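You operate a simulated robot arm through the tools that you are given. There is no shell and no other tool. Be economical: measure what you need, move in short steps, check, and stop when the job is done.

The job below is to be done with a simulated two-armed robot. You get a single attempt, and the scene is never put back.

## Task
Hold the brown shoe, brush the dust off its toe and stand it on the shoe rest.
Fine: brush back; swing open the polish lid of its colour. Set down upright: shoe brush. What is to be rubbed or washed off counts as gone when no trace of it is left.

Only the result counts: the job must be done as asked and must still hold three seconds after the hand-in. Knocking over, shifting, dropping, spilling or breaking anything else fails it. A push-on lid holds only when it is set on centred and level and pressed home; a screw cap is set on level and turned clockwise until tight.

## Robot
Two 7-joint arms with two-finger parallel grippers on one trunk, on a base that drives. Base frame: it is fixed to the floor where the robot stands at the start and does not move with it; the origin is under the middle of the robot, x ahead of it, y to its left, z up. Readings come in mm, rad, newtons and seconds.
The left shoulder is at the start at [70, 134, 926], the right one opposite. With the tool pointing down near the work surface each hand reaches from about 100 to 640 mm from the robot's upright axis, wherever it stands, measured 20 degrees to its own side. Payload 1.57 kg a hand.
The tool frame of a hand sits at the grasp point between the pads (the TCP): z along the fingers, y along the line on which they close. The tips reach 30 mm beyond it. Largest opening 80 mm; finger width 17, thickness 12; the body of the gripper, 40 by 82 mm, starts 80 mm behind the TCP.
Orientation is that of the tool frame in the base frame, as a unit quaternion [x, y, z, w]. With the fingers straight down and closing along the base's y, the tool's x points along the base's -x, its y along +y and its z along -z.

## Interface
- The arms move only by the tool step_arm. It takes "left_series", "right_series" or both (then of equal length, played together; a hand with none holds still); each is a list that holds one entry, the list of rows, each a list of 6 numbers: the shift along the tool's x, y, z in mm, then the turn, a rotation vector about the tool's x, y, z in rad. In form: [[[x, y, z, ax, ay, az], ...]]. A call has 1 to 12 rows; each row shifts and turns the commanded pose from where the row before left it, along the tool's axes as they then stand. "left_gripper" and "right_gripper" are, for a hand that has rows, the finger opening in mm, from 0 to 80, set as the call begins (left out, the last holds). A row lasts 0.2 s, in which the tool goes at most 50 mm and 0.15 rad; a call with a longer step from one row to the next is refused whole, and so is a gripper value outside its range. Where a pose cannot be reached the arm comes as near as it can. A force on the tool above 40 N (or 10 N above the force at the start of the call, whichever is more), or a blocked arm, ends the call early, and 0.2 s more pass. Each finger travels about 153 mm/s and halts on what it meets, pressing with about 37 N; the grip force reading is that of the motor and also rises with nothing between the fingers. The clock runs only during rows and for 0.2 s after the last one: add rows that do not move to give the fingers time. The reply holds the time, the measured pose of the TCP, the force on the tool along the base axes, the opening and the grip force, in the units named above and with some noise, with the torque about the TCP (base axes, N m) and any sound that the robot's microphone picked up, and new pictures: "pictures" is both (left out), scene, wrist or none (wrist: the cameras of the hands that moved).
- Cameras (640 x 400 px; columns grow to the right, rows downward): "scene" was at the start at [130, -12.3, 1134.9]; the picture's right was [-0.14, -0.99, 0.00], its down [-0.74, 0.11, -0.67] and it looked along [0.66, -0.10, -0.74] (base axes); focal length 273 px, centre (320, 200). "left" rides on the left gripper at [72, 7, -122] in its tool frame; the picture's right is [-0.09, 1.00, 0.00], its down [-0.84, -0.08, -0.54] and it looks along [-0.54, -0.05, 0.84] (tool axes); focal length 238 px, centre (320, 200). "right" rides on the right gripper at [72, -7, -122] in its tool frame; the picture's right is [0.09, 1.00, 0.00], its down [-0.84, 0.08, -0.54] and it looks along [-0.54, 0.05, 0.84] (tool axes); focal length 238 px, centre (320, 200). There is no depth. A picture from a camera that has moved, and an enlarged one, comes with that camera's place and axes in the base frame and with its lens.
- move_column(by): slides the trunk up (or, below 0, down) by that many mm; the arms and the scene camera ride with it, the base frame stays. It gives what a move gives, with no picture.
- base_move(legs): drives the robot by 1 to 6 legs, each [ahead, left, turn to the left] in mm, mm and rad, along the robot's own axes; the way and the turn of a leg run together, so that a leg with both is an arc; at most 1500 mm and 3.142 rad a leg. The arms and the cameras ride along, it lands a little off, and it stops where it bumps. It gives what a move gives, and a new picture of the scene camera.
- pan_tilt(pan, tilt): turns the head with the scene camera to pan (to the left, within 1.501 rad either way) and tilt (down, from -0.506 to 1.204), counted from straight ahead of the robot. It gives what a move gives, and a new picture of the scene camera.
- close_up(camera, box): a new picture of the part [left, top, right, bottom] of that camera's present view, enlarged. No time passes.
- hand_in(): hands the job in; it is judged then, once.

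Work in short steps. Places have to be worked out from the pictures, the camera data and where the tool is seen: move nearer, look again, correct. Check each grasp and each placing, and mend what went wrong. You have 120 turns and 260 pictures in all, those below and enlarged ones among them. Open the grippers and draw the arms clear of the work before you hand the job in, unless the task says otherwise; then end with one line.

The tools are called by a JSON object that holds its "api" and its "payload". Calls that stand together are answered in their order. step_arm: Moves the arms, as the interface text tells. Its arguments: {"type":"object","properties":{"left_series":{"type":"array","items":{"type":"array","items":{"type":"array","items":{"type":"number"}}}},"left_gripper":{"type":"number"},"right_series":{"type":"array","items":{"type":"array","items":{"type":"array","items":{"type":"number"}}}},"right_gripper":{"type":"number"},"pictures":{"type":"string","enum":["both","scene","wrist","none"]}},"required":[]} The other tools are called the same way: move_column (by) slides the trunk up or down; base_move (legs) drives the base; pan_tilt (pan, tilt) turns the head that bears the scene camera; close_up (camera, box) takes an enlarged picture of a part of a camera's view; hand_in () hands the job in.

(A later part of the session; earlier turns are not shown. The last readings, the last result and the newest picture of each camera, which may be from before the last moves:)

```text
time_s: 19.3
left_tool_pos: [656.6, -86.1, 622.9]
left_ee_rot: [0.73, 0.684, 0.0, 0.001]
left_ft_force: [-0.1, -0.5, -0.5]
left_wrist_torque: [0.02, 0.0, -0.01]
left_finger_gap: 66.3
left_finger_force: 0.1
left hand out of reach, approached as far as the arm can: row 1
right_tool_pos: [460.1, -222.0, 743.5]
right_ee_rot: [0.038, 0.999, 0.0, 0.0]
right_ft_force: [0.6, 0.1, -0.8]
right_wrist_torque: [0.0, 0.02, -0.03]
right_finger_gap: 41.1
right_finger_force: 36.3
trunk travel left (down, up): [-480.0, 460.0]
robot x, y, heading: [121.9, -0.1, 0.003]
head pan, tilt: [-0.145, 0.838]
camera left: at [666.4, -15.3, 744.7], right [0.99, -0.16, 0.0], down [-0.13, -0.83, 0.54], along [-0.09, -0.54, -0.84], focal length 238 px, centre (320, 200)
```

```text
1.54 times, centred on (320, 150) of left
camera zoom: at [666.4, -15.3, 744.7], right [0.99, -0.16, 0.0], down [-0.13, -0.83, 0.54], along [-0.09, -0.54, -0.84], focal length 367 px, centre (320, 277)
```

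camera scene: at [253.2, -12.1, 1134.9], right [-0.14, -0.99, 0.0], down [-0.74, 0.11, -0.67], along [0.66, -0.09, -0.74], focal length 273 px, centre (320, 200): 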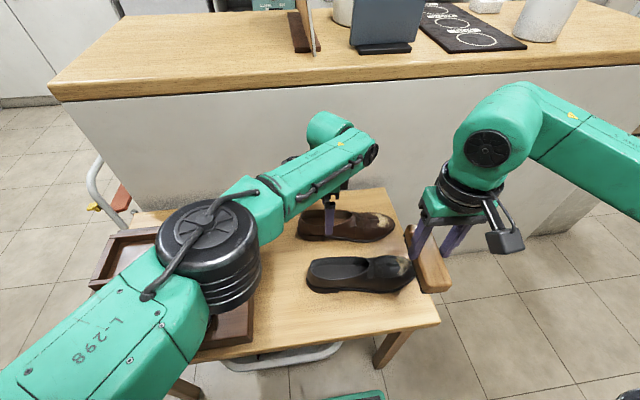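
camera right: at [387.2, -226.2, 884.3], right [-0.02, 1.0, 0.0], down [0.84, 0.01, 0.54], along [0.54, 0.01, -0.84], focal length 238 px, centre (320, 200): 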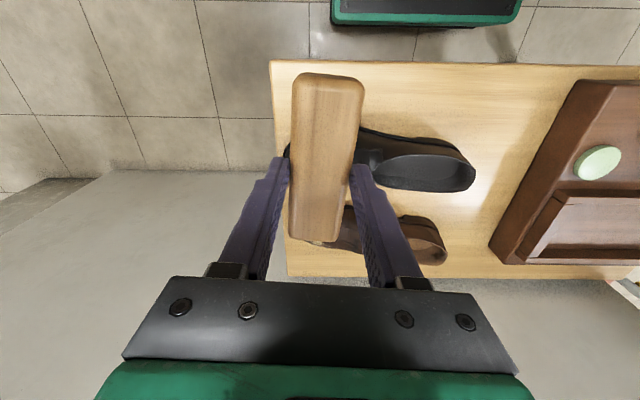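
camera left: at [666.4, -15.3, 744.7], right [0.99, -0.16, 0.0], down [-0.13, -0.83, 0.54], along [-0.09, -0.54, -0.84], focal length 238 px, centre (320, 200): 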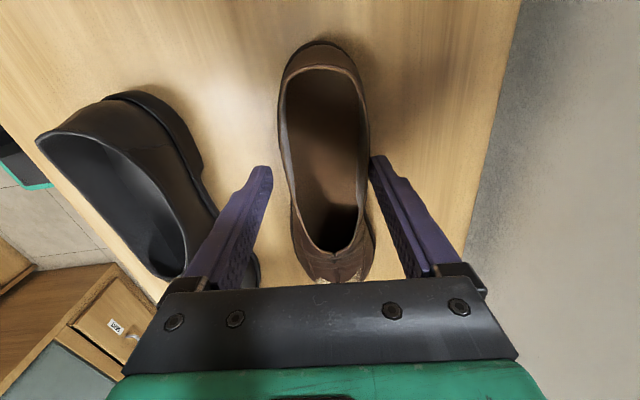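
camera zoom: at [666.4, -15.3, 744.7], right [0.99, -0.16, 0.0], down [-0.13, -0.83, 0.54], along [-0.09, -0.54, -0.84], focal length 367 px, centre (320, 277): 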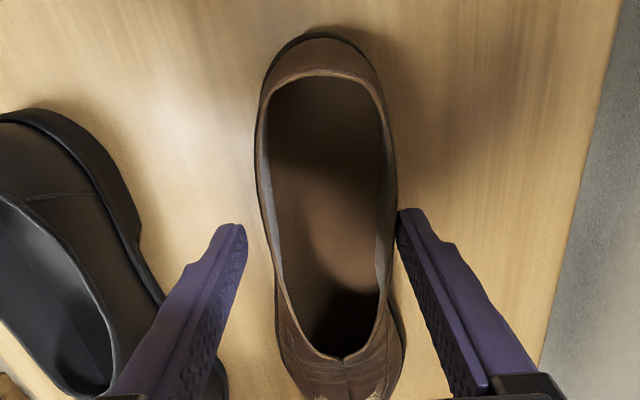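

The arm is at its stretch in +x. I lift straight out, draw the hand 45 mm back and drive the base 45 mm closer.

{"api": "step_arm", "payload": {"left_series": [[[0, 0, 0, 0, 0, 0], [0, 0, -20, 0, 0, 0], [0, 0, -35, 0, 0, 0], [0, 0, -35, 0, 0, 0], [0, -22, 0, 0, 0, 0], [0, -22, 0, 0, 0, 0]]], "left_gripper": 80, "pictures": "none"}}

{"api": "base_move", "payload": {"legs": [[45, 0, 0]]}}

```text
time_s: 20.7
left_tool_pos: [613.7, -81.5, 714.4]
left_ee_rot: [0.731, 0.683, 0.002, 0.0]
left_ft_force: [-0.2, 0.1, -0.7]
left_wrist_torque: [0.01, -0.02, 0.0]
left_finger_gap: 79.9
left_finger_force: 0.1
right_tool_pos: [459.9, -223.6, 743.0]
right_ee_rot: [0.039, 0.999, 0.0, 0.0]
right_ft_force: [-0.1, -0.3, -1.2]
right_wrist_torque: [0.01, 0.0, -0.02]
right_finger_gap: 40.9
right_finger_force: 36.8
trunk travel left (down, up): [-480.0, 460.0]
robot x, y, heading: [121.6, 0.2, 0.008]
head pan, tilt: [-0.145, 0.838]
```

```text
time_s: 21.6
left_tool_pos: [658.4, -82.7, 714.1]
left_ee_rot: [0.731, 0.683, 0.0, 0.0]
left_ft_force: [0.1, -0.2, -0.4]
left_wrist_torque: [-0.01, 0.05, 0.02]
left_finger_gap: 80.0
left_finger_force: 0.1
right_tool_pos: [505.5, -223.7, 741.9]
right_ee_rot: [0.039, 0.999, 0.0, -0.001]
right_ft_force: [0.9, 0.3, -1.2]
right_wrist_torque: [0.01, 0.04, -0.03]
right_finger_gap: 40.7
right_finger_force: 37.0
trunk travel left (down, up): [-480.0, 460.0]
robot x, y, heading: [166.2, 3.2, -0.003]
head pan, tilt: [-0.145, 0.838]
camera scene: at [299.4, -12.0, 1114.7], right [-0.14, -0.99, 0.0], down [-0.74, 0.11, -0.67], along [0.66, -0.09, -0.74], focal length 273 px, centre (320, 200)
```

scene: 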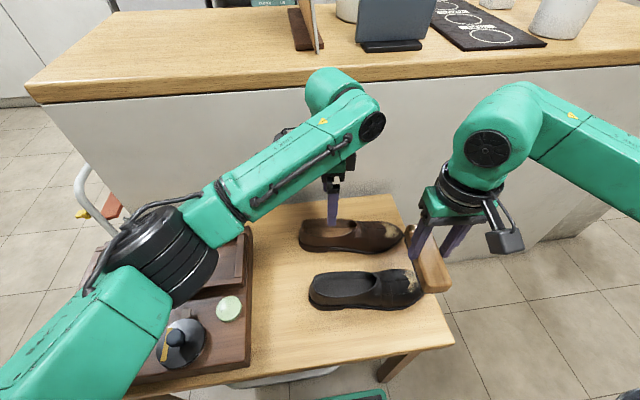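

Hand now at (658, −83, 714) with room to spare. I descend again with the +3 mm correction.

{"api": "step_arm", "payload": {"left_series": [[[-3, 3, 20, 0, 0, 0], [0, 0, 20, 0, 0, 0], [0, 0, 20, 0, 0, 0], [0, 0, 18, 0, 0, 0], [0, 0, 15, 0, 0, 0], [0, 0, 0, 0, 0, 0]]], "pictures": "wrist"}}

{"api": "close_up", "payload": {"camera": "left", "box": [220, 20, 420, 280]}}

{"api": "close_up", "payload": {"camera": "scene", "box": [280, 180, 440, 310]}}

```text
time_s: 23.0
left_tool_pos: [661.8, -83.4, 619.0]
left_ee_rot: [0.731, 0.683, 0.0, 0.0]
left_ft_force: [-0.5, -1.2, -0.1]
left_wrist_torque: [0.02, 0.01, 0.0]
left_finger_gap: 79.9
left_finger_force: 0.2
right_tool_pos: [505.9, -222.0, 741.8]
right_ee_rot: [0.039, 0.999, 0.0, 0.001]
right_ft_force: [0.2, -0.1, -1.3]
right_wrist_torque: [0.0, -0.01, 0.02]
right_finger_gap: 41.2
right_finger_force: 36.7
trunk travel left (down, up): [-480.0, 460.0]
robot x, y, heading: [165.7, 2.3, 0.002]
head pan, tilt: [-0.145, 0.838]
camera left: at [670.8, -12.8, 741.9], right [0.99, -0.16, 0.0], down [-0.13, -0.83, 0.54], along [-0.09, -0.54, -0.84], focal length 238 px, centre (320, 200)
```

left: 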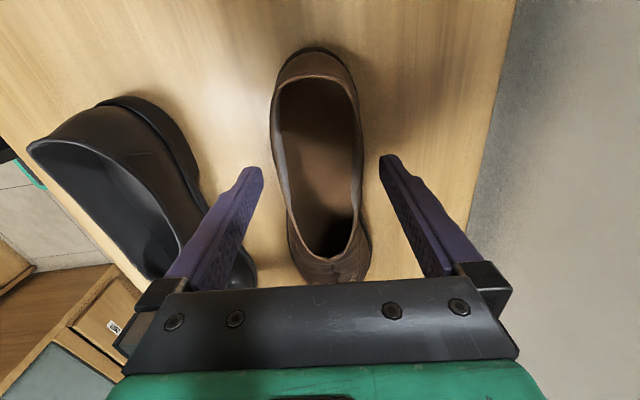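

```text
1.54 times, centred on (320, 150) of left
camera zoom: at [670.8, -12.8, 741.9], right [0.99, -0.16, 0.0], down [-0.13, -0.83, 0.54], along [-0.09, -0.54, -0.84], focal length 367 px, centre (320, 277)
```

zoom: 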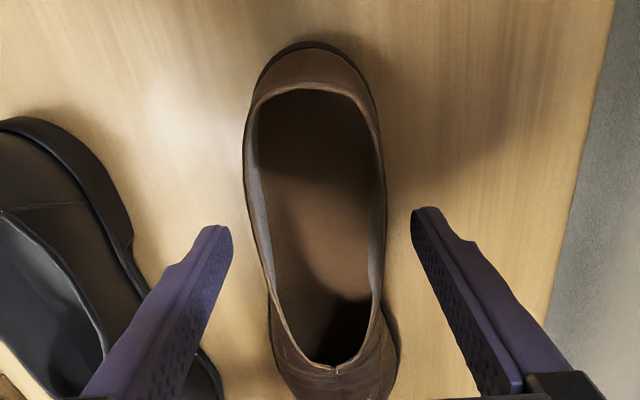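

```text
3.08 times, centred on (360, 245) of scene
camera zoom: at [298.2, -12.0, 1114.9], right [-0.14, -0.99, 0.0], down [-0.74, 0.11, -0.67], along [0.66, -0.09, -0.74], focal length 839 px, centre (197, 62)
```

zoom: 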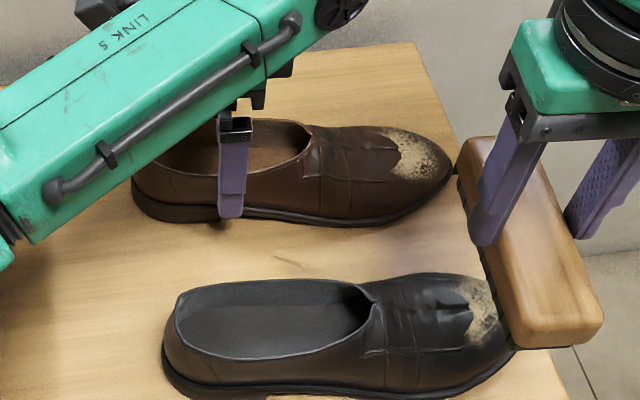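

Now centred between the fingers. I close and read gap and force.

{"api": "step_arm", "payload": {"left_series": [[[0, 0, 0, 0, 0, 0], [0, 0, 0, 0, 0, 0], [0, 0, 0, 0, 0, 0]]], "left_gripper": 50, "pictures": "wrist"}}

{"api": "close_up", "payload": {"camera": "left", "box": [220, 20, 420, 280]}}

```text
time_s: 23.8
left_tool_pos: [661.3, -83.7, 619.6]
left_ee_rot: [0.731, 0.683, 0.0, 0.0]
left_ft_force: [-1.1, 1.2, 0.6]
left_wrist_torque: [-0.01, 0.12, -0.13]
left_finger_gap: 55.3
left_finger_force: 37.0
right_tool_pos: [505.6, -222.0, 743.4]
right_ee_rot: [0.039, 0.999, 0.001, 0.001]
right_ft_force: [0.4, -0.7, -0.5]
right_wrist_torque: [0.0, 0.02, 0.02]
right_finger_gap: 40.9
right_finger_force: 36.9
trunk travel left (down, up): [-480.0, 460.0]
robot x, y, heading: [169.5, -2.2, 0.005]
head pan, tilt: [-0.145, 0.838]
camera left: at [670.8, -12.7, 742.0], right [0.99, -0.16, 0.0], down [-0.13, -0.83, 0.54], along [-0.09, -0.54, -0.84], focal length 238 px, centre (320, 200)
```

left: 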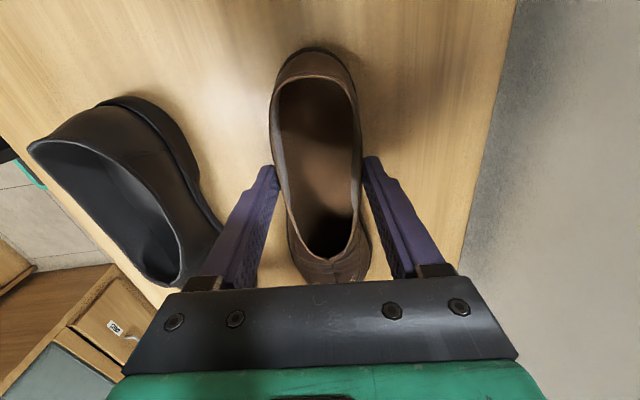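

```text
1.54 times, centred on (320, 150) of left
camera zoom: at [670.8, -12.7, 742.0], right [0.99, -0.16, 0.0], down [-0.13, -0.83, 0.54], along [-0.09, -0.54, -0.84], focal length 367 px, centre (320, 277)
```

zoom: 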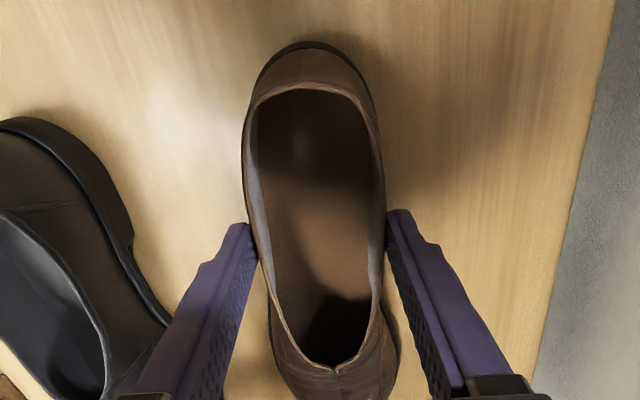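

Shoe firmly held (gap 55, 37 N). Now the brush goes above the toe: dust spans about x 620–670, y −205…−255.

{"api": "step_arm", "payload": {"right_series": [[[-36, 8, 0, 0, 0, 0], [-36, 8, 0, 0, 0, 0], [-35, 8, 0, 0, 0, 0], [-35, 9, 0, 0, 0, 0], [0, 0, 20, 0, 0, 0]]]}}

{"api": "close_up", "payload": {"camera": "scene", "box": [290, 140, 450, 290]}}

```text
time_s: 25.0
left_tool_pos: [660.9, -83.2, 620.4]
left_ee_rot: [0.731, 0.683, 0.0, 0.0]
left_ft_force: [0.3, -0.7, -0.1]
left_wrist_torque: [-0.07, 0.04, -0.09]
left_finger_gap: 55.6
left_finger_force: 37.5
right_tool_pos: [651.7, -201.6, 724.1]
right_ee_rot: [0.038, 0.999, 0.001, 0.0]
right_ft_force: [-0.3, 0.0, -1.6]
right_wrist_torque: [0.01, -0.01, -0.02]
right_finger_gap: 41.2
right_finger_force: 37.1
trunk travel left (down, up): [-480.0, 460.0]
robot x, y, heading: [168.0, 0.2, 0.008]
head pan, tilt: [-0.145, 0.838]
camera scene: at [298.3, -12.1, 1114.9], right [-0.14, -0.99, 0.0], down [-0.74, 0.11, -0.67], along [0.66, -0.09, -0.74], focal length 273 px, centre (320, 200)
camera right: at [579.3, -204.2, 845.4], right [-0.01, 1.0, 0.0], down [0.84, 0.01, 0.54], along [0.54, 0.01, -0.84], focal length 238 px, centre (320, 200)
```

scene: 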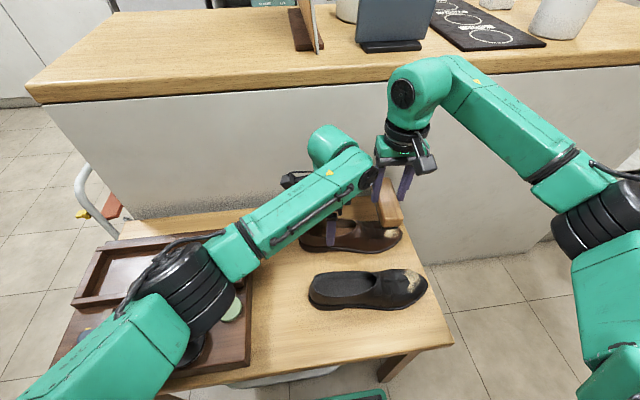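
right: 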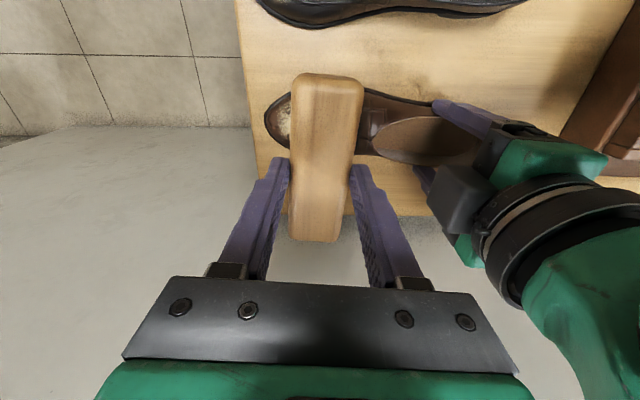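

```text
2.67 times, centred on (370, 215) of scene
camera zoom: at [298.3, -12.1, 1114.9], right [-0.14, -0.99, 0.0], down [-0.74, 0.11, -0.67], along [0.66, -0.09, -0.74], focal length 728 px, centre (187, 160)
```

zoom: 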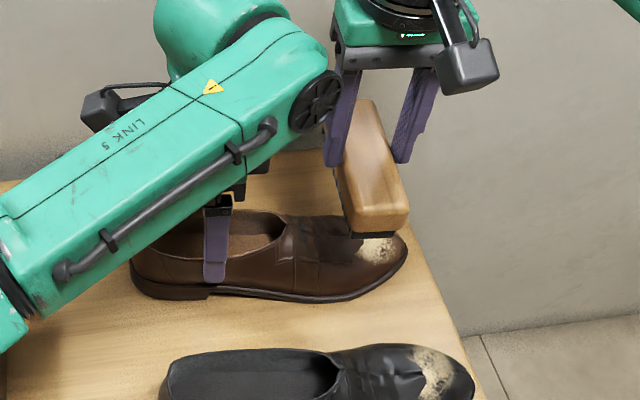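

I shift the brush over the dust (y≈−228) and lower in small steps until there is contact.

{"api": "step_arm", "payload": {"right_series": [[[0, -26, 15, 0, 0, 0], [0, 0, 20, 0, 0, 0], [0, 0, 15, 0, 0, 0], [0, 0, 10, 0, 0, 0]]]}}

{"api": "close_up", "payload": {"camera": "scene", "box": [330, 150, 450, 270]}}

```text
time_s: 26.0
left_tool_pos: [660.0, -83.7, 619.1]
left_ee_rot: [0.73, 0.683, 0.0, 0.0]
left_ft_force: [-0.1, -1.4, 0.0]
left_wrist_torque: [0.03, -0.03, -0.11]
left_finger_gap: 55.2
left_finger_force: 36.8
right_tool_pos: [648.6, -227.3, 662.3]
right_ee_rot: [0.04, 0.999, 0.0, 0.0]
right_ft_force: [0.5, -0.4, -0.9]
right_wrist_torque: [-0.01, -0.01, 0.01]
right_finger_gap: 40.8
right_finger_force: 37.1
trunk travel left (down, up): [-480.0, 460.0]
robot x, y, heading: [169.6, 3.7, 0.0]
head pan, tilt: [-0.145, 0.838]
camera scene: at [298.4, -12.1, 1114.9], right [-0.14, -0.99, 0.0], down [-0.74, 0.11, -0.67], along [0.66, -0.09, -0.74], focal length 273 px, centre (320, 200)
camera right: at [576.8, -231.1, 784.6], right [-0.01, 1.0, 0.0], down [0.84, 0.01, 0.54], along [0.54, 0.01, -0.84], focal length 238 px, centre (320, 200)
```

scene: 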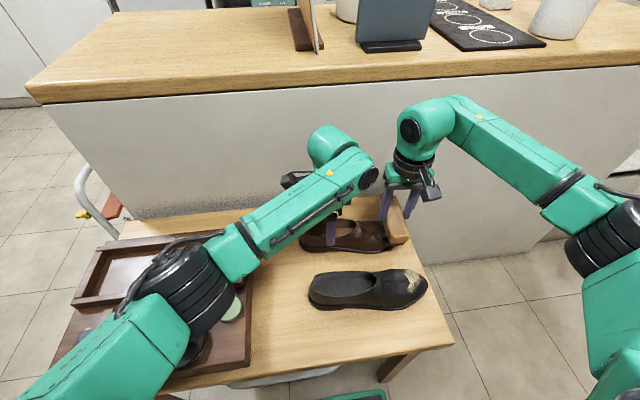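
right: 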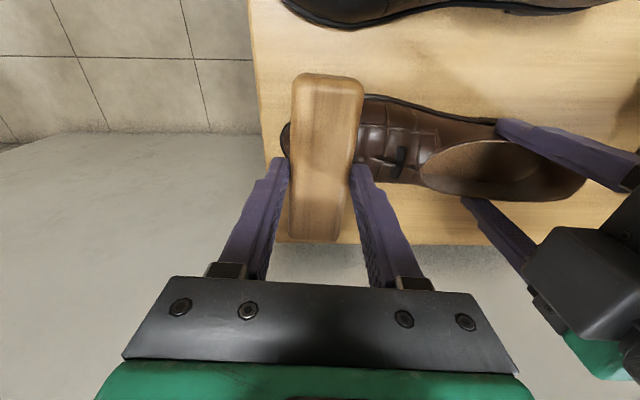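

```text
3.33 times, centred on (390, 210) of scene
camera zoom: at [298.4, -12.1, 1114.9], right [-0.14, -0.99, 0.0], down [-0.74, 0.11, -0.67], along [0.66, -0.09, -0.74], focal length 909 px, centre (87, 167)
```

zoom: 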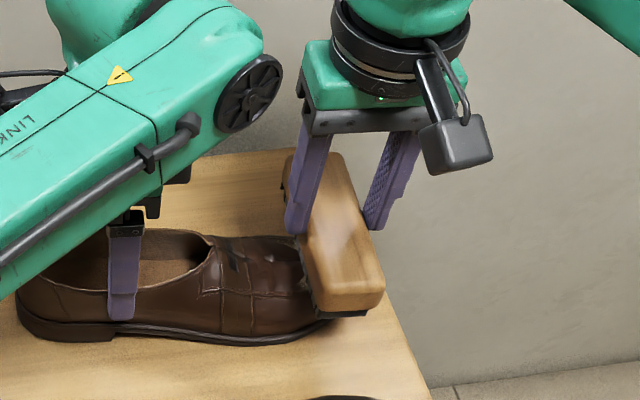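

No contact yet; I lower another 10 mm in small rows.

{"api": "step_arm", "payload": {"right_series": [[[0, 0, 4, 0, 0, 0], [0, 0, 3, 0, 0, 0], [0, 0, 3, 0, 0, 0], [0, 0, 0, 0, 0, 0]]], "pictures": "none"}}

```text
time_s: 27.0
left_tool_pos: [660.4, -84.0, 620.7]
left_ee_rot: [0.73, 0.684, 0.0, 0.001]
left_ft_force: [-0.5, 0.1, 0.0]
left_wrist_torque: [-0.05, 0.02, -0.1]
left_finger_gap: 55.3
left_finger_force: 36.7
right_tool_pos: [647.7, -227.1, 652.7]
right_ee_rot: [0.039, 0.999, 0.0, 0.0]
right_ft_force: [0.3, -0.5, -1.2]
right_wrist_torque: [-0.02, 0.01, 0.0]
right_finger_gap: 41.4
right_finger_force: 37.0
trunk travel left (down, up): [-480.0, 460.0]
robot x, y, heading: [167.7, 4.3, -0.0]
head pan, tilt: [-0.145, 0.838]
```

{"api": "step_arm", "payload": {"right_series": [[[0, 0, 3, 0, 0, 0], [0, 0, 3, 0, 0, 0], [0, 0, 0, 0, 0, 0]]], "pictures": "scene"}}

{"api": "close_up", "payload": {"camera": "scene", "box": [330, 180, 430, 270]}}

```text
time_s: 27.8
left_tool_pos: [660.6, -84.3, 620.4]
left_ee_rot: [0.73, 0.684, 0.001, 0.001]
left_ft_force: [1.7, -3.7, -5.3]
left_wrist_torque: [0.19, -0.11, 0.23]
left_finger_gap: 55.0
left_finger_force: 37.0
right_tool_pos: [648.2, -226.1, 649.5]
right_ee_rot: [0.039, 0.999, 0.0, 0.001]
right_ft_force: [-2.0, -0.6, 11.8]
right_wrist_torque: [0.18, 0.04, 0.05]
right_finger_gap: 41.1
right_finger_force: 36.4
trunk travel left (down, up): [-480.0, 460.0]
robot x, y, heading: [163.9, -0.2, 0.002]
head pan, tilt: [-0.145, 0.838]
camera scene: at [297.6, -11.9, 1115.1], right [-0.14, -0.99, 0.0], down [-0.74, 0.11, -0.67], along [0.66, -0.09, -0.74], focal length 273 px, centre (320, 200)
```

scene: 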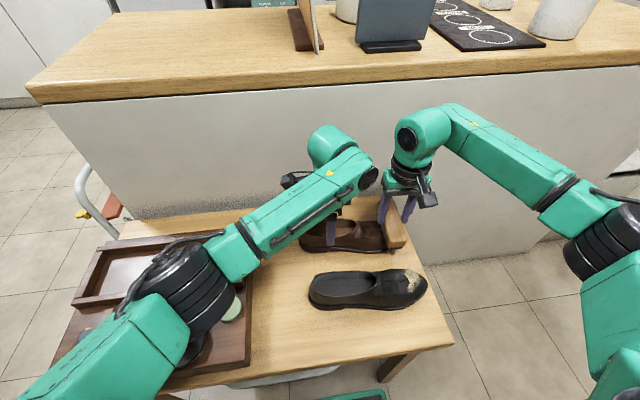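

```text
4.44 times, centred on (380, 225) of scene
camera zoom: at [297.6, -11.9, 1115.1], right [-0.14, -0.99, 0.0], down [-0.74, 0.11, -0.67], along [0.66, -0.09, -0.74], focal length 1212 px, centre (53, 89)
```

zoom: 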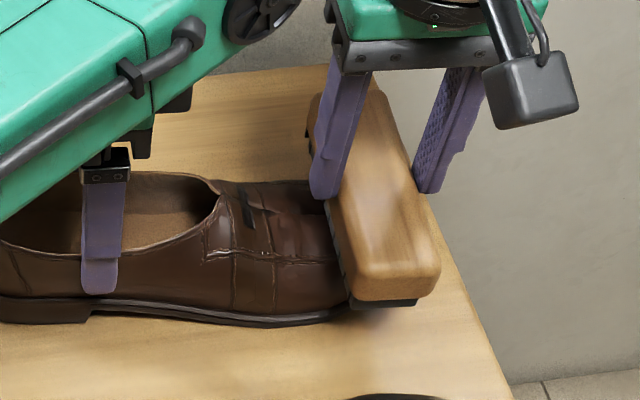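

Light contact (12 N). I make some short strokes sideways and toward the tip, then lift to see the effect.

{"api": "step_arm", "payload": {"right_series": [[[12, 0, 0, 0, 0, 0], [-24, 0, 0, 0, 0, 0], [12, 0, 0, 0, 0, 0], [0, -8, 1, 0, 0, 0], [0, -8, 3, 0, 0, 0], [0, -8, 4, 0, 0, 0], [0, -8, 2, 0, 0, 0], [0, 0, -30, 0, 0, 0], [0, -40, -20, 0, 0, 0]]], "pictures": "scene"}}

{"api": "close_up", "payload": {"camera": "scene", "box": [330, 180, 430, 270]}}

```text
time_s: 29.8
left_tool_pos: [661.2, -83.7, 621.4]
left_ee_rot: [0.73, 0.683, 0.001, 0.002]
left_ft_force: [0.4, 1.0, 0.8]
left_wrist_torque: [-0.7, 0.09, -0.04]
left_finger_gap: 55.0
left_finger_force: 36.8
right_tool_pos: [640.2, -299.8, 686.9]
right_ee_rot: [0.039, 0.999, -0.001, -0.001]
right_ft_force: [0.2, 0.1, -0.9]
right_wrist_torque: [0.01, 0.0, 0.0]
right_finger_gap: 42.3
right_finger_force: 37.4
trunk travel left (down, up): [-480.0, 460.0]
robot x, y, heading: [168.9, -2.2, 0.003]
head pan, tilt: [-0.145, 0.838]
camera scene: at [297.2, -12.3, 1114.9], right [-0.14, -0.99, 0.0], down [-0.74, 0.11, -0.67], along [0.66, -0.09, -0.74], focal length 273 px, centre (320, 200)
```

scene: 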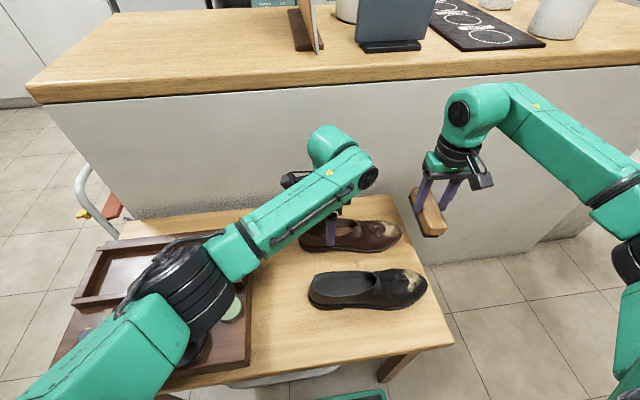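

```text
4.44 times, centred on (380, 225) of scene
camera zoom: at [297.2, -12.3, 1114.9], right [-0.14, -0.99, 0.0], down [-0.74, 0.11, -0.67], along [0.66, -0.09, -0.74], focal length 1212 px, centre (53, 89)
```

zoom: 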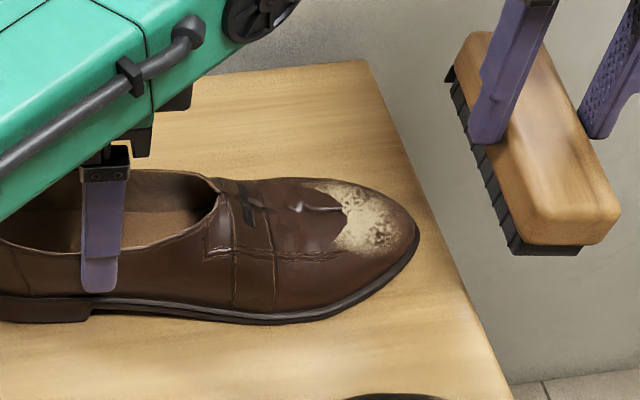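

Some dust seems thinner but it's still there. I check the shoe and the brush's seat in the hand more closely.

{"api": "close_up", "payload": {"camera": "right", "box": [200, 40, 500, 280]}}

{"api": "close_up", "payload": {"camera": "scene", "box": [370, 210, 420, 250]}}

{"api": "close_up", "payload": {"camera": "left", "box": [220, 20, 420, 280]}}

```text
1.67 times, centred on (350, 160) of right
camera zoom: at [568.4, -301.9, 809.5], right [-0.01, 1.0, 0.0], down [0.84, 0.01, 0.54], along [0.54, 0.01, -0.84], focal length 397 px, centre (270, 267)
```

zoom: 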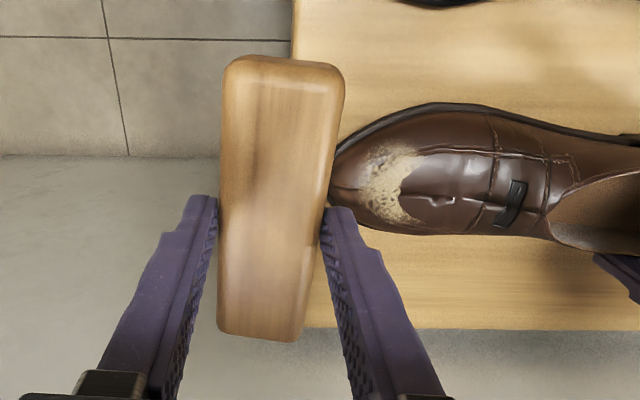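

```text
10.00 times, centred on (395, 230) of scene
camera zoom: at [297.2, -12.3, 1114.9], right [-0.14, -0.99, 0.0], down [-0.74, 0.11, -0.67], along [0.66, -0.09, -0.74], focal length 2728 px, centre (-430, -100)
```

zoom: 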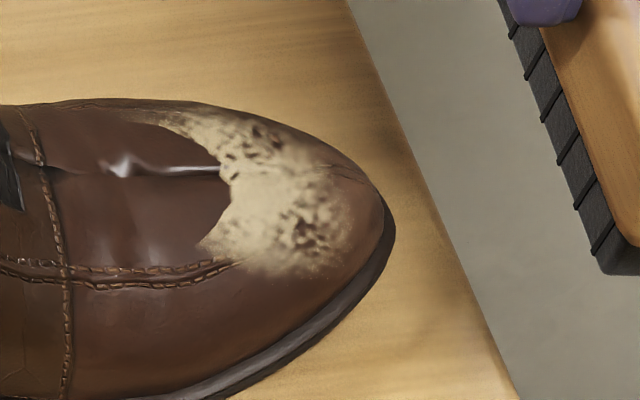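

```text
1.54 times, centred on (320, 150) of left
camera zoom: at [670.4, -12.9, 742.9], right [0.99, -0.16, 0.0], down [-0.13, -0.83, 0.54], along [-0.08, -0.54, -0.84], focal length 367 px, centre (320, 277)
```

zoom: 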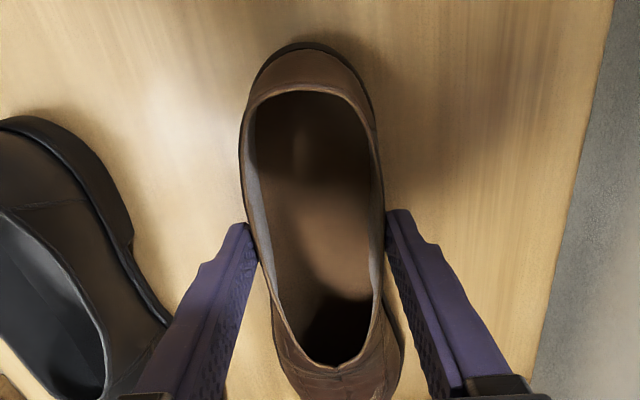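

Dust still covers x≈630–677, y≈−205…−250 on the sloping cap. I tilt the brush ~0.35 rad to match the toe's slope and approach along the normal.

{"api": "step_arm", "payload": {"right_series": [[[-3, 25, 15, 0, 0, 0], [-3, 24, 17, 0, 0, 0], [0, 0, 0, -0.12, 0, 0], [0, 0, 0, -0.12, 0, 0], [0, 0, 0, -0.11, 0, 0], [0, 0, 4, 0, 0, 0], [0, 0, 3, 0, 0, 0]]], "pictures": "scene"}}

{"api": "close_up", "payload": {"camera": "scene", "box": [330, 180, 430, 270]}}

```text
time_s: 31.4
left_tool_pos: [661.7, -84.7, 619.9]
left_ee_rot: [0.731, 0.683, 0.001, 0.001]
left_ft_force: [0.0, 0.8, 1.5]
left_wrist_torque: [-0.05, 0.18, -0.16]
left_finger_gap: 55.1
left_finger_force: 37.5
right_tool_pos: [652.3, -247.3, 650.3]
right_ee_rot: [0.039, 0.984, 0.174, 0.007]
right_ft_force: [-1.2, 0.4, -0.9]
right_wrist_torque: [-0.01, -0.03, -0.01]
right_finger_gap: 41.8
right_finger_force: 37.4
trunk travel left (down, up): [-480.0, 460.0]
robot x, y, heading: [168.5, -3.2, 0.004]
head pan, tilt: [-0.145, 0.838]
camera scene: at [297.9, -11.9, 1114.9], right [-0.14, -0.99, 0.0], down [-0.74, 0.11, -0.67], along [0.66, -0.09, -0.74], focal length 273 px, centre (320, 200)
```

scene: 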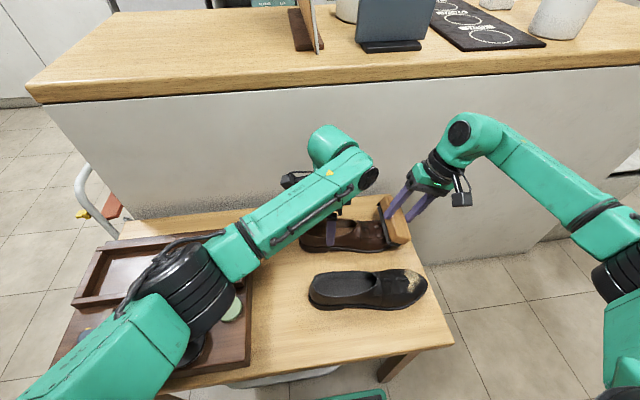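

```text
4.44 times, centred on (380, 225) of scene
camera zoom: at [297.9, -11.9, 1114.9], right [-0.14, -0.99, 0.0], down [-0.74, 0.11, -0.67], along [0.66, -0.09, -0.74], focal length 1212 px, centre (53, 89)
```

zoom: 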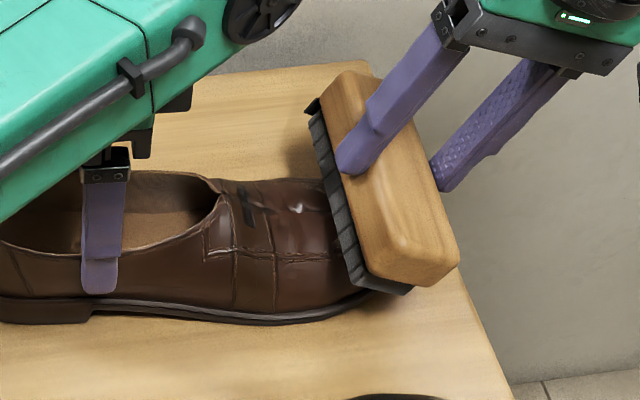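

Near contact. I press on along the tool axis a few mm at a time.

{"api": "step_arm", "payload": {"right_series": [[[0, 0, 3, 0, 0, 0], [0, 0, 3, 0, 0, 0], [0, 0, 0, 0, 0, 0]]], "pictures": "none"}}

```text
time_s: 32.2
left_tool_pos: [660.0, -82.8, 621.1]
left_ee_rot: [0.73, 0.683, 0.001, 0.001]
left_ft_force: [-0.6, -0.5, -0.8]
left_wrist_torque: [0.22, -0.01, 0.06]
left_finger_gap: 55.3
left_finger_force: 36.9
right_tool_pos: [651.6, -244.9, 643.3]
right_ee_rot: [0.038, 0.984, 0.175, 0.008]
right_ft_force: [0.2, 0.1, 6.3]
right_wrist_torque: [0.08, -0.05, -0.01]
right_finger_gap: 41.7
right_finger_force: 36.8
trunk travel left (down, up): [-480.0, 460.0]
robot x, y, heading: [169.1, 0.7, -0.0]
head pan, tilt: [-0.145, 0.838]
```

Contact 6 N. I stroke back and forth along the toe with slight extra pressure, then lift to look.

{"api": "step_arm", "payload": {"right_series": [[[0, -12, 2, 0, 0, 0], [0, 24, -1, 0, 0, 0], [0, -24, 1, 0, 0, 0], [0, 24, -1, 0, 0, 0], [0, -24, 1, 0, 0, 0], [0, 12, 0, 0, 0, 0], [15, 0, 0, 0, 0, 0], [-30, 0, 0, 0, 0, 0], [15, 0, 0, 0, 0, 0], [0, 0, -25, 0, 0, 0], [0, -30, -20, 0, 0, 0]]], "pictures": "wrist"}}

{"api": "close_up", "payload": {"camera": "scene", "box": [370, 210, 420, 250]}}

```text
time_s: 34.6
left_tool_pos: [659.4, -82.9, 620.8]
left_ee_rot: [0.73, 0.683, 0.001, 0.001]
left_ft_force: [-3.1, 2.1, 4.1]
left_wrist_torque: [-0.76, 0.28, -0.58]
left_finger_gap: 54.8
left_finger_force: 36.8
right_tool_pos: [646.2, -289.0, 671.5]
right_ee_rot: [0.038, 0.984, 0.174, 0.007]
right_ft_force: [-0.3, -0.6, -0.1]
right_wrist_torque: [-0.02, 0.01, 0.01]
right_finger_gap: 41.1
right_finger_force: 36.5
trunk travel left (down, up): [-480.0, 460.0]
robot x, y, heading: [170.8, -2.2, -0.001]
head pan, tilt: [-0.145, 0.838]
camera right: at [571.6, -332.7, 783.5], right [-0.02, 0.94, 0.34], down [0.83, -0.18, 0.54], along [0.56, 0.29, -0.77], focal length 238 px, centre (320, 200)
```

right: 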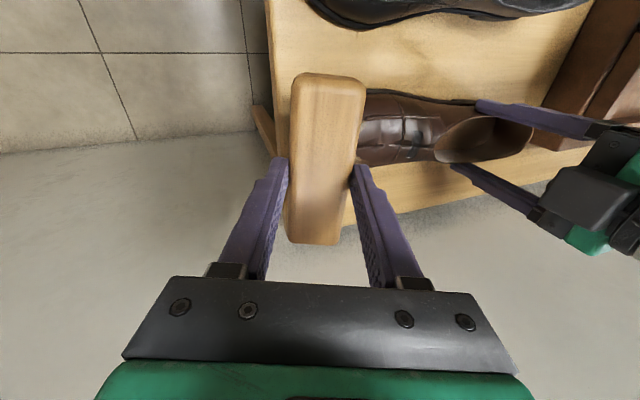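

```text
10.00 times, centred on (395, 230) of scene
camera zoom: at [296.9, -11.6, 1115.0], right [-0.14, -0.99, 0.0], down [-0.74, 0.1, -0.67], along [0.66, -0.09, -0.74], focal length 2728 px, centre (-430, -100)
```

zoom: 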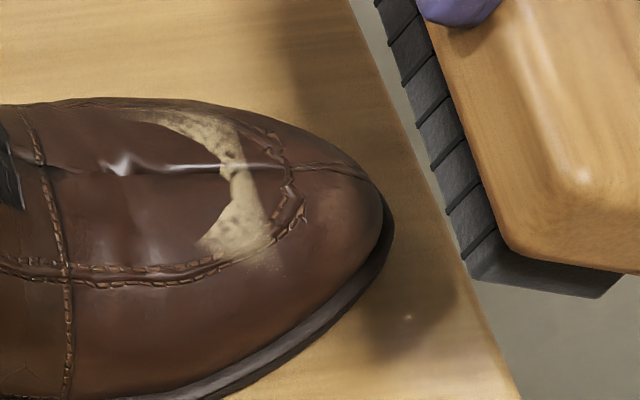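

The tip side is clean; the remnant lies toward the instep (y≈−205…−222). I flatten the tilt to ~0.18 rad and move the brush back onto it.

{"api": "step_arm", "payload": {"right_series": [[[0, 0, 0, 0.1, 0, 0], [0, 0, 0, 0.07, 0, 0], [1, 31, 5, 0, 0, 0], [1, 31, 5, 0, 0, 0], [0, 0, 8, 0, 0, 0], [0, 0, 4, 0, 0, 0], [0, 0, 4, 0, 0, 0], [0, 0, 0, 0, 0, 0]]], "pictures": "none"}}

```text
time_s: 36.4
left_tool_pos: [660.4, -82.9, 619.4]
left_ee_rot: [0.73, 0.683, 0.001, 0.001]
left_ft_force: [-0.5, 1.8, 2.5]
left_wrist_torque: [0.13, -0.11, -0.12]
left_finger_gap: 55.0
left_finger_force: 37.1
right_tool_pos: [650.1, -223.1, 658.9]
right_ee_rot: [0.038, 0.995, 0.089, 0.004]
right_ft_force: [-0.4, 0.6, -0.6]
right_wrist_torque: [-0.01, 0.05, -0.01]
right_finger_gap: 41.1
right_finger_force: 36.8
trunk travel left (down, up): [-480.0, 460.0]
robot x, y, heading: [169.4, 2.4, -0.002]
head pan, tilt: [-0.145, 0.838]
```

No contact yet at 659; lower further.

{"api": "step_arm", "payload": {"right_series": [[[0, 0, 4, 0, 0, 0], [0, 0, 3, 0, 0, 0], [0, 0, 2, 0, 0, 0], [0, 0, 0, 0, 0, 0]]], "pictures": "none"}}

```text
time_s: 37.4
left_tool_pos: [661.3, -84.6, 621.1]
left_ee_rot: [0.73, 0.683, 0.0, 0.001]
left_ft_force: [-0.1, 2.7, 2.8]
left_wrist_torque: [0.05, 0.0, -0.19]
left_finger_gap: 55.0
left_finger_force: 37.0
right_tool_pos: [651.8, -221.2, 649.9]
right_ee_rot: [0.038, 0.995, 0.09, 0.003]
right_ft_force: [0.2, 0.5, -1.6]
right_wrist_torque: [0.02, 0.04, 0.01]
right_finger_gap: 40.9
right_finger_force: 37.5
trunk travel left (down, up): [-480.0, 460.0]
robot x, y, heading: [171.4, -0.2, 0.0]
head pan, tilt: [-0.145, 0.838]
```

{"api": "step_arm", "payload": {"right_series": [[[0, 0, 2, 0, 0, 0], [0, 0, 2, 0, 0, 0], [0, 0, 0, 0, 0, 0]]], "pictures": "none"}}

```text
time_s: 38.2
left_tool_pos: [659.6, -84.1, 619.7]
left_ee_rot: [0.73, 0.683, 0.001, 0.0]
left_ft_force: [1.9, 2.5, 0.7]
left_wrist_torque: [0.01, 0.04, -0.04]
left_finger_gap: 54.9
left_finger_force: 36.7
right_tool_pos: [651.5, -221.0, 646.0]
right_ee_rot: [0.039, 0.995, 0.09, 0.003]
right_ft_force: [-2.9, -3.4, 2.0]
right_wrist_torque: [-0.07, 0.09, 0.02]
right_finger_gap: 41.0
right_finger_force: 37.1
trunk travel left (down, up): [-480.0, 460.0]
robot x, y, heading: [168.2, -0.5, 0.004]
head pan, tilt: [-0.145, 0.838]
```

Light contact now at 646. I press 2 mm more and stroke over the rear part of the patch, then lift to look.

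{"api": "step_arm", "payload": {"right_series": [[[0, 6, 2, 0, 0, 0], [0, -20, 1, 0, 0, 0], [0, 24, -1, 0, 0, 0], [0, -24, 1, 0, 0, 0], [0, 24, -1, 0, 0, 0], [0, -20, 1, 0, 0, 0], [0, 8, 0, 0, 0, 0], [15, 0, 0, 0, 0, 0], [-30, 0, 0, 0, 0, 0], [15, 0, 0, 0, 0, 0], [0, 0, -25, 0, 0, 0], [0, -45, -20, 0, 0, 0]]], "pictures": "none"}}

{"api": "close_up", "payload": {"camera": "scene", "box": [370, 210, 420, 250]}}

{"api": "close_up", "payload": {"camera": "right", "box": [200, 40, 500, 280]}}

```text
time_s: 39.4
left_tool_pos: [659.5, -80.3, 620.0]
left_ee_rot: [0.729, 0.684, 0.003, 0.0]
left_ft_force: [-2.5, 0.2, 2.3]
left_wrist_torque: [0.31, -0.12, -0.14]
left_finger_gap: 55.1
left_finger_force: 36.6
right_tool_pos: [649.3, -220.3, 644.0]
right_ee_rot: [0.044, 0.995, 0.084, 0.003]
right_ft_force: [-3.0, -1.0, 6.6]
right_wrist_torque: [0.09, 0.05, 0.07]
right_finger_gap: 40.8
right_finger_force: 37.0
trunk travel left (down, up): [-480.0, 460.0]
robot x, y, heading: [170.7, -0.4, 0.004]
head pan, tilt: [-0.145, 0.838]
stopped in row 6 (right hand): the force on the tool passed its limit at 43 N (the readings are from after the stop); the commanded pose is now the measured one
```

```text
10.00 times, centred on (395, 230) of scene
camera zoom: at [295.9, -11.4, 1115.1], right [-0.14, -0.99, 0.0], down [-0.73, 0.11, -0.67], along [0.66, -0.1, -0.74], focal length 2728 px, centre (-430, -100)
```

zoom: 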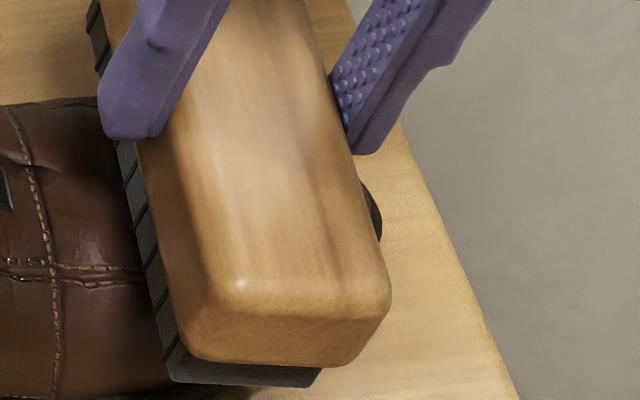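

```text
1.67 times, centred on (350, 160) of right
camera zoom: at [575.8, -242.4, 763.0], right [-0.01, 0.99, 0.17], down [0.83, -0.09, 0.55], along [0.55, 0.14, -0.82], focal length 397 px, centre (270, 267)
```

zoom: 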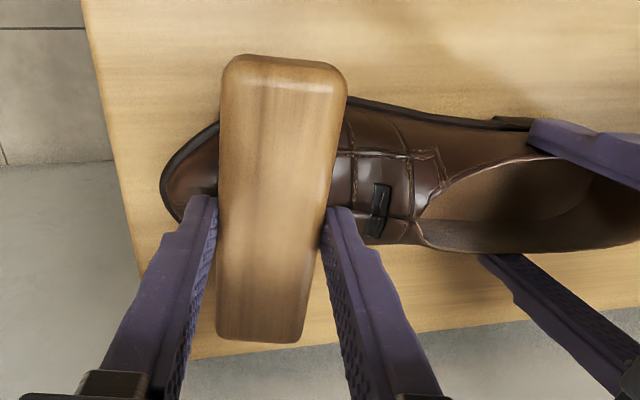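

A stroke tripped the force limit; the shoe remains held. I lift the brush and look.

{"api": "step_arm", "payload": {"right_series": [[[0, 0, -20, 0, 0, 0], [0, -25, -20, 0, 0, 0], [0, -30, 0, 0, 0, 0]]], "pictures": "none"}}

{"api": "close_up", "payload": {"camera": "scene", "box": [370, 210, 420, 250]}}

{"api": "close_up", "payload": {"camera": "scene", "box": [280, 180, 440, 310]}}

```text
time_s: 40.2
left_tool_pos: [660.8, -81.4, 620.2]
left_ee_rot: [0.729, 0.684, 0.002, 0.0]
left_ft_force: [-5.9, 0.5, 10.2]
left_wrist_torque: [0.18, 0.08, -0.13]
left_finger_gap: 55.0
left_finger_force: 36.7
right_tool_pos: [643.1, -281.8, 673.5]
right_ee_rot: [0.043, 0.996, 0.084, 0.004]
right_ft_force: [-0.4, -0.2, -1.5]
right_wrist_torque: [0.01, 0.0, 0.01]
right_finger_gap: 41.2
right_finger_force: 37.0
trunk travel left (down, up): [-480.0, 460.0]
robot x, y, heading: [165.9, 0.2, 0.001]
head pan, tilt: [-0.145, 0.838]
```

```text
10.00 times, centred on (395, 230) of scene
camera zoom: at [295.9, -11.6, 1115.2], right [-0.14, -0.99, 0.0], down [-0.73, 0.11, -0.67], along [0.66, -0.09, -0.74], focal length 2728 px, centre (-430, -100)
```

zoom: 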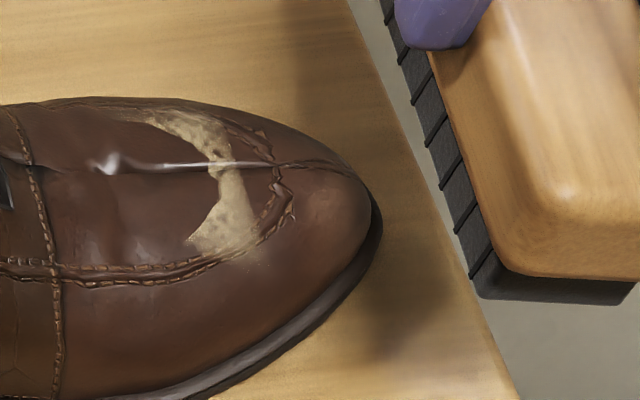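

```text
3.08 times, centred on (360, 245) of scene
camera zoom: at [295.9, -11.6, 1115.2], right [-0.14, -0.99, 0.0], down [-0.73, 0.11, -0.67], along [0.66, -0.09, -0.74], focal length 839 px, centre (197, 62)
```

zoom: 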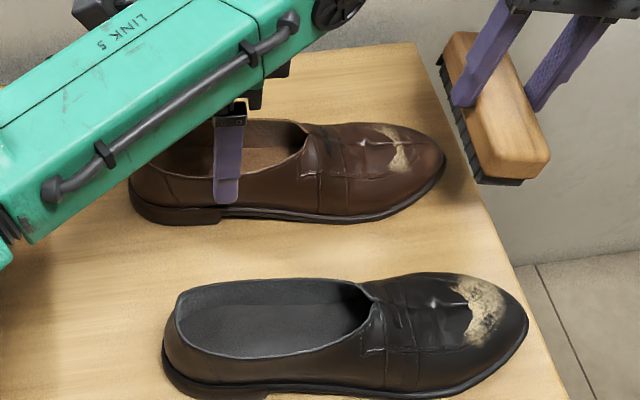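

The rest lies at y≈−203…−222 and got too little pressure. I go back with the same tilt and use slower, firmer strokes.

{"api": "step_arm", "payload": {"right_series": [[[-1, 30, 8, 0, 0, 0], [-1, 30, 8, 0, 0, 0], [0, 0, 12, 0, 0, 0], [0, 0, 6, 0, 0, 0], [0, 0, 3, 0, 0, 0], [0, 0, 3, 0, 0, 0], [0, 0, 0, 0, 0, 0]]], "pictures": "none"}}

{"api": "close_up", "payload": {"camera": "scene", "box": [350, 190, 430, 260]}}

```text
time_s: 41.8
left_tool_pos: [659.4, -82.3, 620.7]
left_ee_rot: [0.73, 0.684, 0.002, -0.001]
left_ft_force: [-1.1, 0.9, 6.4]
left_wrist_torque: [-0.15, 0.13, -0.29]
left_finger_gap: 55.0
left_finger_force: 37.2
right_tool_pos: [651.5, -217.2, 647.0]
right_ee_rot: [0.045, 0.996, 0.083, 0.004]
right_ft_force: [-0.4, -4.3, 9.7]
right_wrist_torque: [0.05, -0.01, 0.02]
right_finger_gap: 41.2
right_finger_force: 37.1
trunk travel left (down, up): [-480.0, 460.0]
robot x, y, heading: [166.9, -0.4, -0.002]
head pan, tilt: [-0.145, 0.838]
```

```text
5.71 times, centred on (390, 225) of scene
camera zoom: at [295.6, -11.7, 1115.4], right [-0.14, -0.99, 0.0], down [-0.73, 0.11, -0.67], along [0.66, -0.1, -0.74], focal length 1559 px, centre (-80, 57)
```

zoom: 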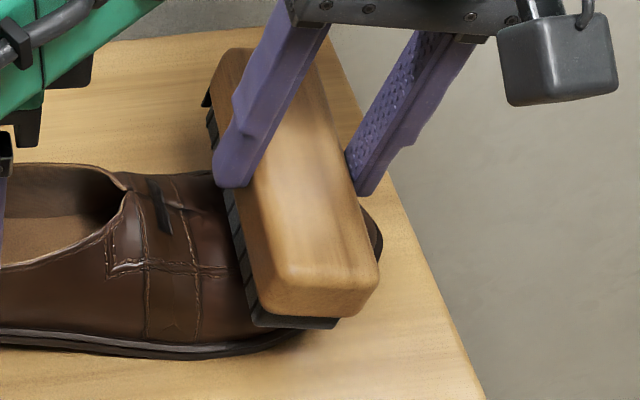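

Contact 10 N. Slow strokes now, small steps.

{"api": "step_arm", "payload": {"right_series": [[[0, -8, 1, 0, 0, 0], [0, -8, 0.5, 0, 0, 0], [0, 8, 0, 0, 0, 0], [0, 8, 0, 0, 0, 0], [0, -8, 0.5, 0, 0, 0], [0, -8, 0, 0, 0, 0], [0, 8, 0, 0, 0, 0], [0, 8, 0, 0, 0, 0], [10, 0, 0, 0, 0, 0], [-10, 0, 0, 0, 0, 0], [-10, 0, 0, 0, 0, 0], [10, 0, 0, 0, 0, 0]]], "pictures": "none"}}

{"api": "step_arm", "payload": {"right_series": [[[0, 0, -20, 0, 0, 0], [0, -25, -20, 0, 0, 0], [0, -35, 0, 0, 0, 0]]], "pictures": "none"}}

{"api": "close_up", "payload": {"camera": "scene", "box": [370, 210, 420, 250]}}

```text
time_s: 44.4
left_tool_pos: [660.0, -80.4, 620.3]
left_ee_rot: [0.73, 0.683, 0.002, -0.002]
left_ft_force: [-6.1, 6.8, 6.4]
left_wrist_torque: [0.44, -0.71, -0.02]
left_finger_gap: 55.1
left_finger_force: 36.6
right_tool_pos: [653.2, -212.7, 643.8]
right_ee_rot: [0.044, 0.995, 0.085, 0.007]
right_ft_force: [10.9, -7.9, 11.1]
right_wrist_torque: [-0.13, -0.63, -0.34]
right_finger_gap: 41.0
right_finger_force: 37.6
trunk travel left (down, up): [-480.0, 460.0]
robot x, y, heading: [168.4, 1.4, 0.004]
head pan, tilt: [-0.145, 0.838]
```

```text
time_s: 45.2
left_tool_pos: [660.0, -80.6, 620.6]
left_ee_rot: [0.73, 0.684, 0.002, -0.001]
left_ft_force: [-4.4, 6.0, 11.1]
left_wrist_torque: [0.41, -0.01, -0.1]
left_finger_gap: 55.1
left_finger_force: 37.0
right_tool_pos: [646.7, -278.1, 669.4]
right_ee_rot: [0.043, 0.996, 0.084, 0.004]
right_ft_force: [0.7, -0.6, -0.8]
right_wrist_torque: [0.0, 0.0, 0.01]
right_finger_gap: 41.2
right_finger_force: 36.9
trunk travel left (down, up): [-480.0, 460.0]
robot x, y, heading: [169.8, 1.0, 0.005]
head pan, tilt: [-0.145, 0.838]
```

```text
10.00 times, centred on (395, 230) of scene
camera zoom: at [296.0, -10.9, 1115.2], right [-0.14, -0.99, 0.0], down [-0.73, 0.1, -0.67], along [0.66, -0.1, -0.74], focal length 2728 px, centre (-430, -100)
```

zoom: 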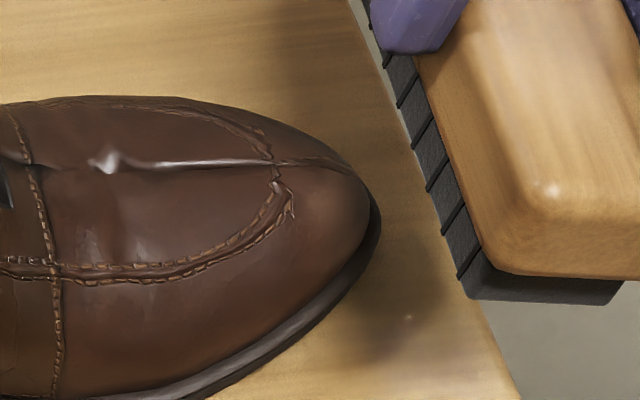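

All dust visible from here is gone. I check the far side of the toe with the right wrist camera.

{"api": "close_up", "payload": {"camera": "right", "box": [300, 40, 500, 200]}}

{"api": "close_up", "payload": {"camera": "scene", "box": [280, 180, 440, 310]}}

```text
2.50 times, centred on (400, 120) of right
camera zoom: at [573.2, -300.3, 787.5], right [-0.01, 0.99, 0.17], down [0.83, -0.09, 0.55], along [0.55, 0.14, -0.82], focal length 596 px, centre (120, 400)
```

zoom: 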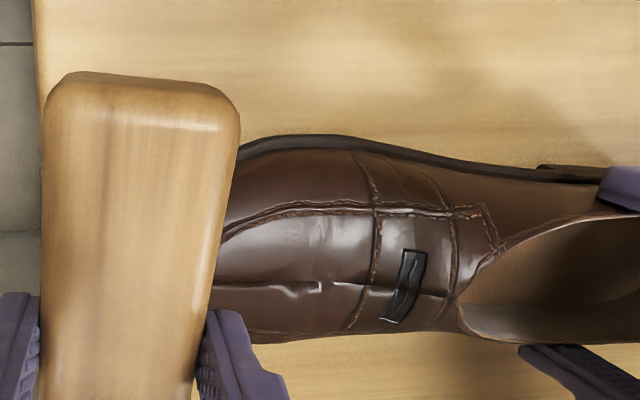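

```text
3.08 times, centred on (360, 245) of scene
camera zoom: at [296.0, -10.9, 1115.2], right [-0.14, -0.99, 0.0], down [-0.73, 0.1, -0.67], along [0.66, -0.1, -0.74], focal length 839 px, centre (197, 62)
```

zoom: 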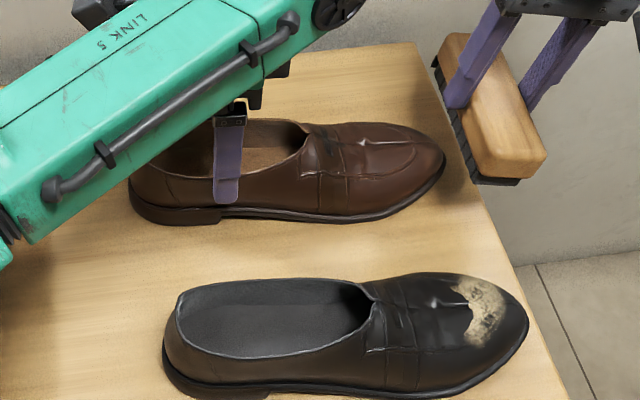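

Looks clean. I level the brush and take the right hand up and aside to see the whole toe from its camera.

{"api": "step_arm", "payload": {"right_series": [[[0, -30, -25, 0.085, 0, 0], [0, -30, -25, 0.085, 0, 0], [25, -10, -20, 0, 0, 0], [25, 0, 0, 0, 0, 0], [25, 0, 0, 0, 0, 0]]], "pictures": "wrist"}}

{"api": "close_up", "payload": {"camera": "right", "box": [320, 60, 560, 220]}}

```text
time_s: 46.4
left_tool_pos: [659.9, -79.6, 620.5]
left_ee_rot: [0.73, 0.684, 0.002, -0.001]
left_ft_force: [-5.2, 5.2, 11.5]
left_wrist_torque: [0.12, -0.02, -0.18]
left_finger_gap: 55.1
left_finger_force: 37.0
right_tool_pos: [564.8, -350.2, 734.9]
right_ee_rot: [0.044, 0.999, -0.001, 0.0]
right_ft_force: [-0.5, -0.1, -1.0]
right_wrist_torque: [-0.04, 0.02, 0.03]
right_finger_gap: 41.4
right_finger_force: 37.0
trunk travel left (down, up): [-480.0, 460.0]
robot x, y, heading: [165.8, -2.6, 0.003]
head pan, tilt: [-0.145, 0.838]
camera right: at [492.1, -351.0, 856.3], right [0.0, 1.0, 0.0], down [0.84, 0.01, 0.54], along [0.54, 0.0, -0.84], focal length 238 px, centre (320, 200)
```

right: 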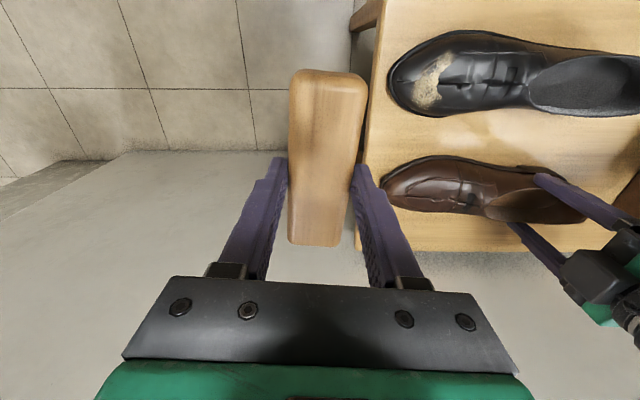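

```text
2.50 times, centred on (440, 140) of right
camera zoom: at [492.1, -351.0, 856.3], right [0.0, 1.0, 0.0], down [0.84, 0.01, 0.54], along [0.54, 0.0, -0.84], focal length 596 px, centre (20, 350)
```

zoom: 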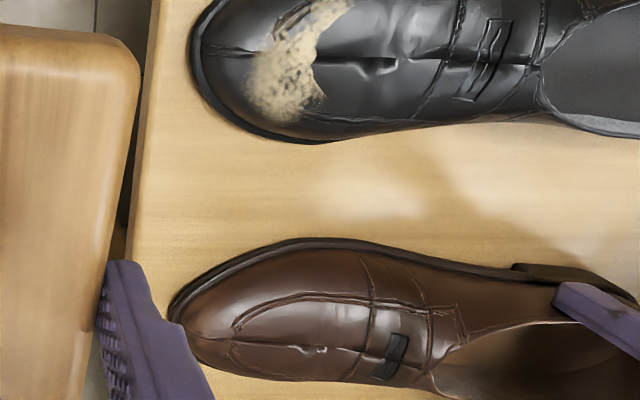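

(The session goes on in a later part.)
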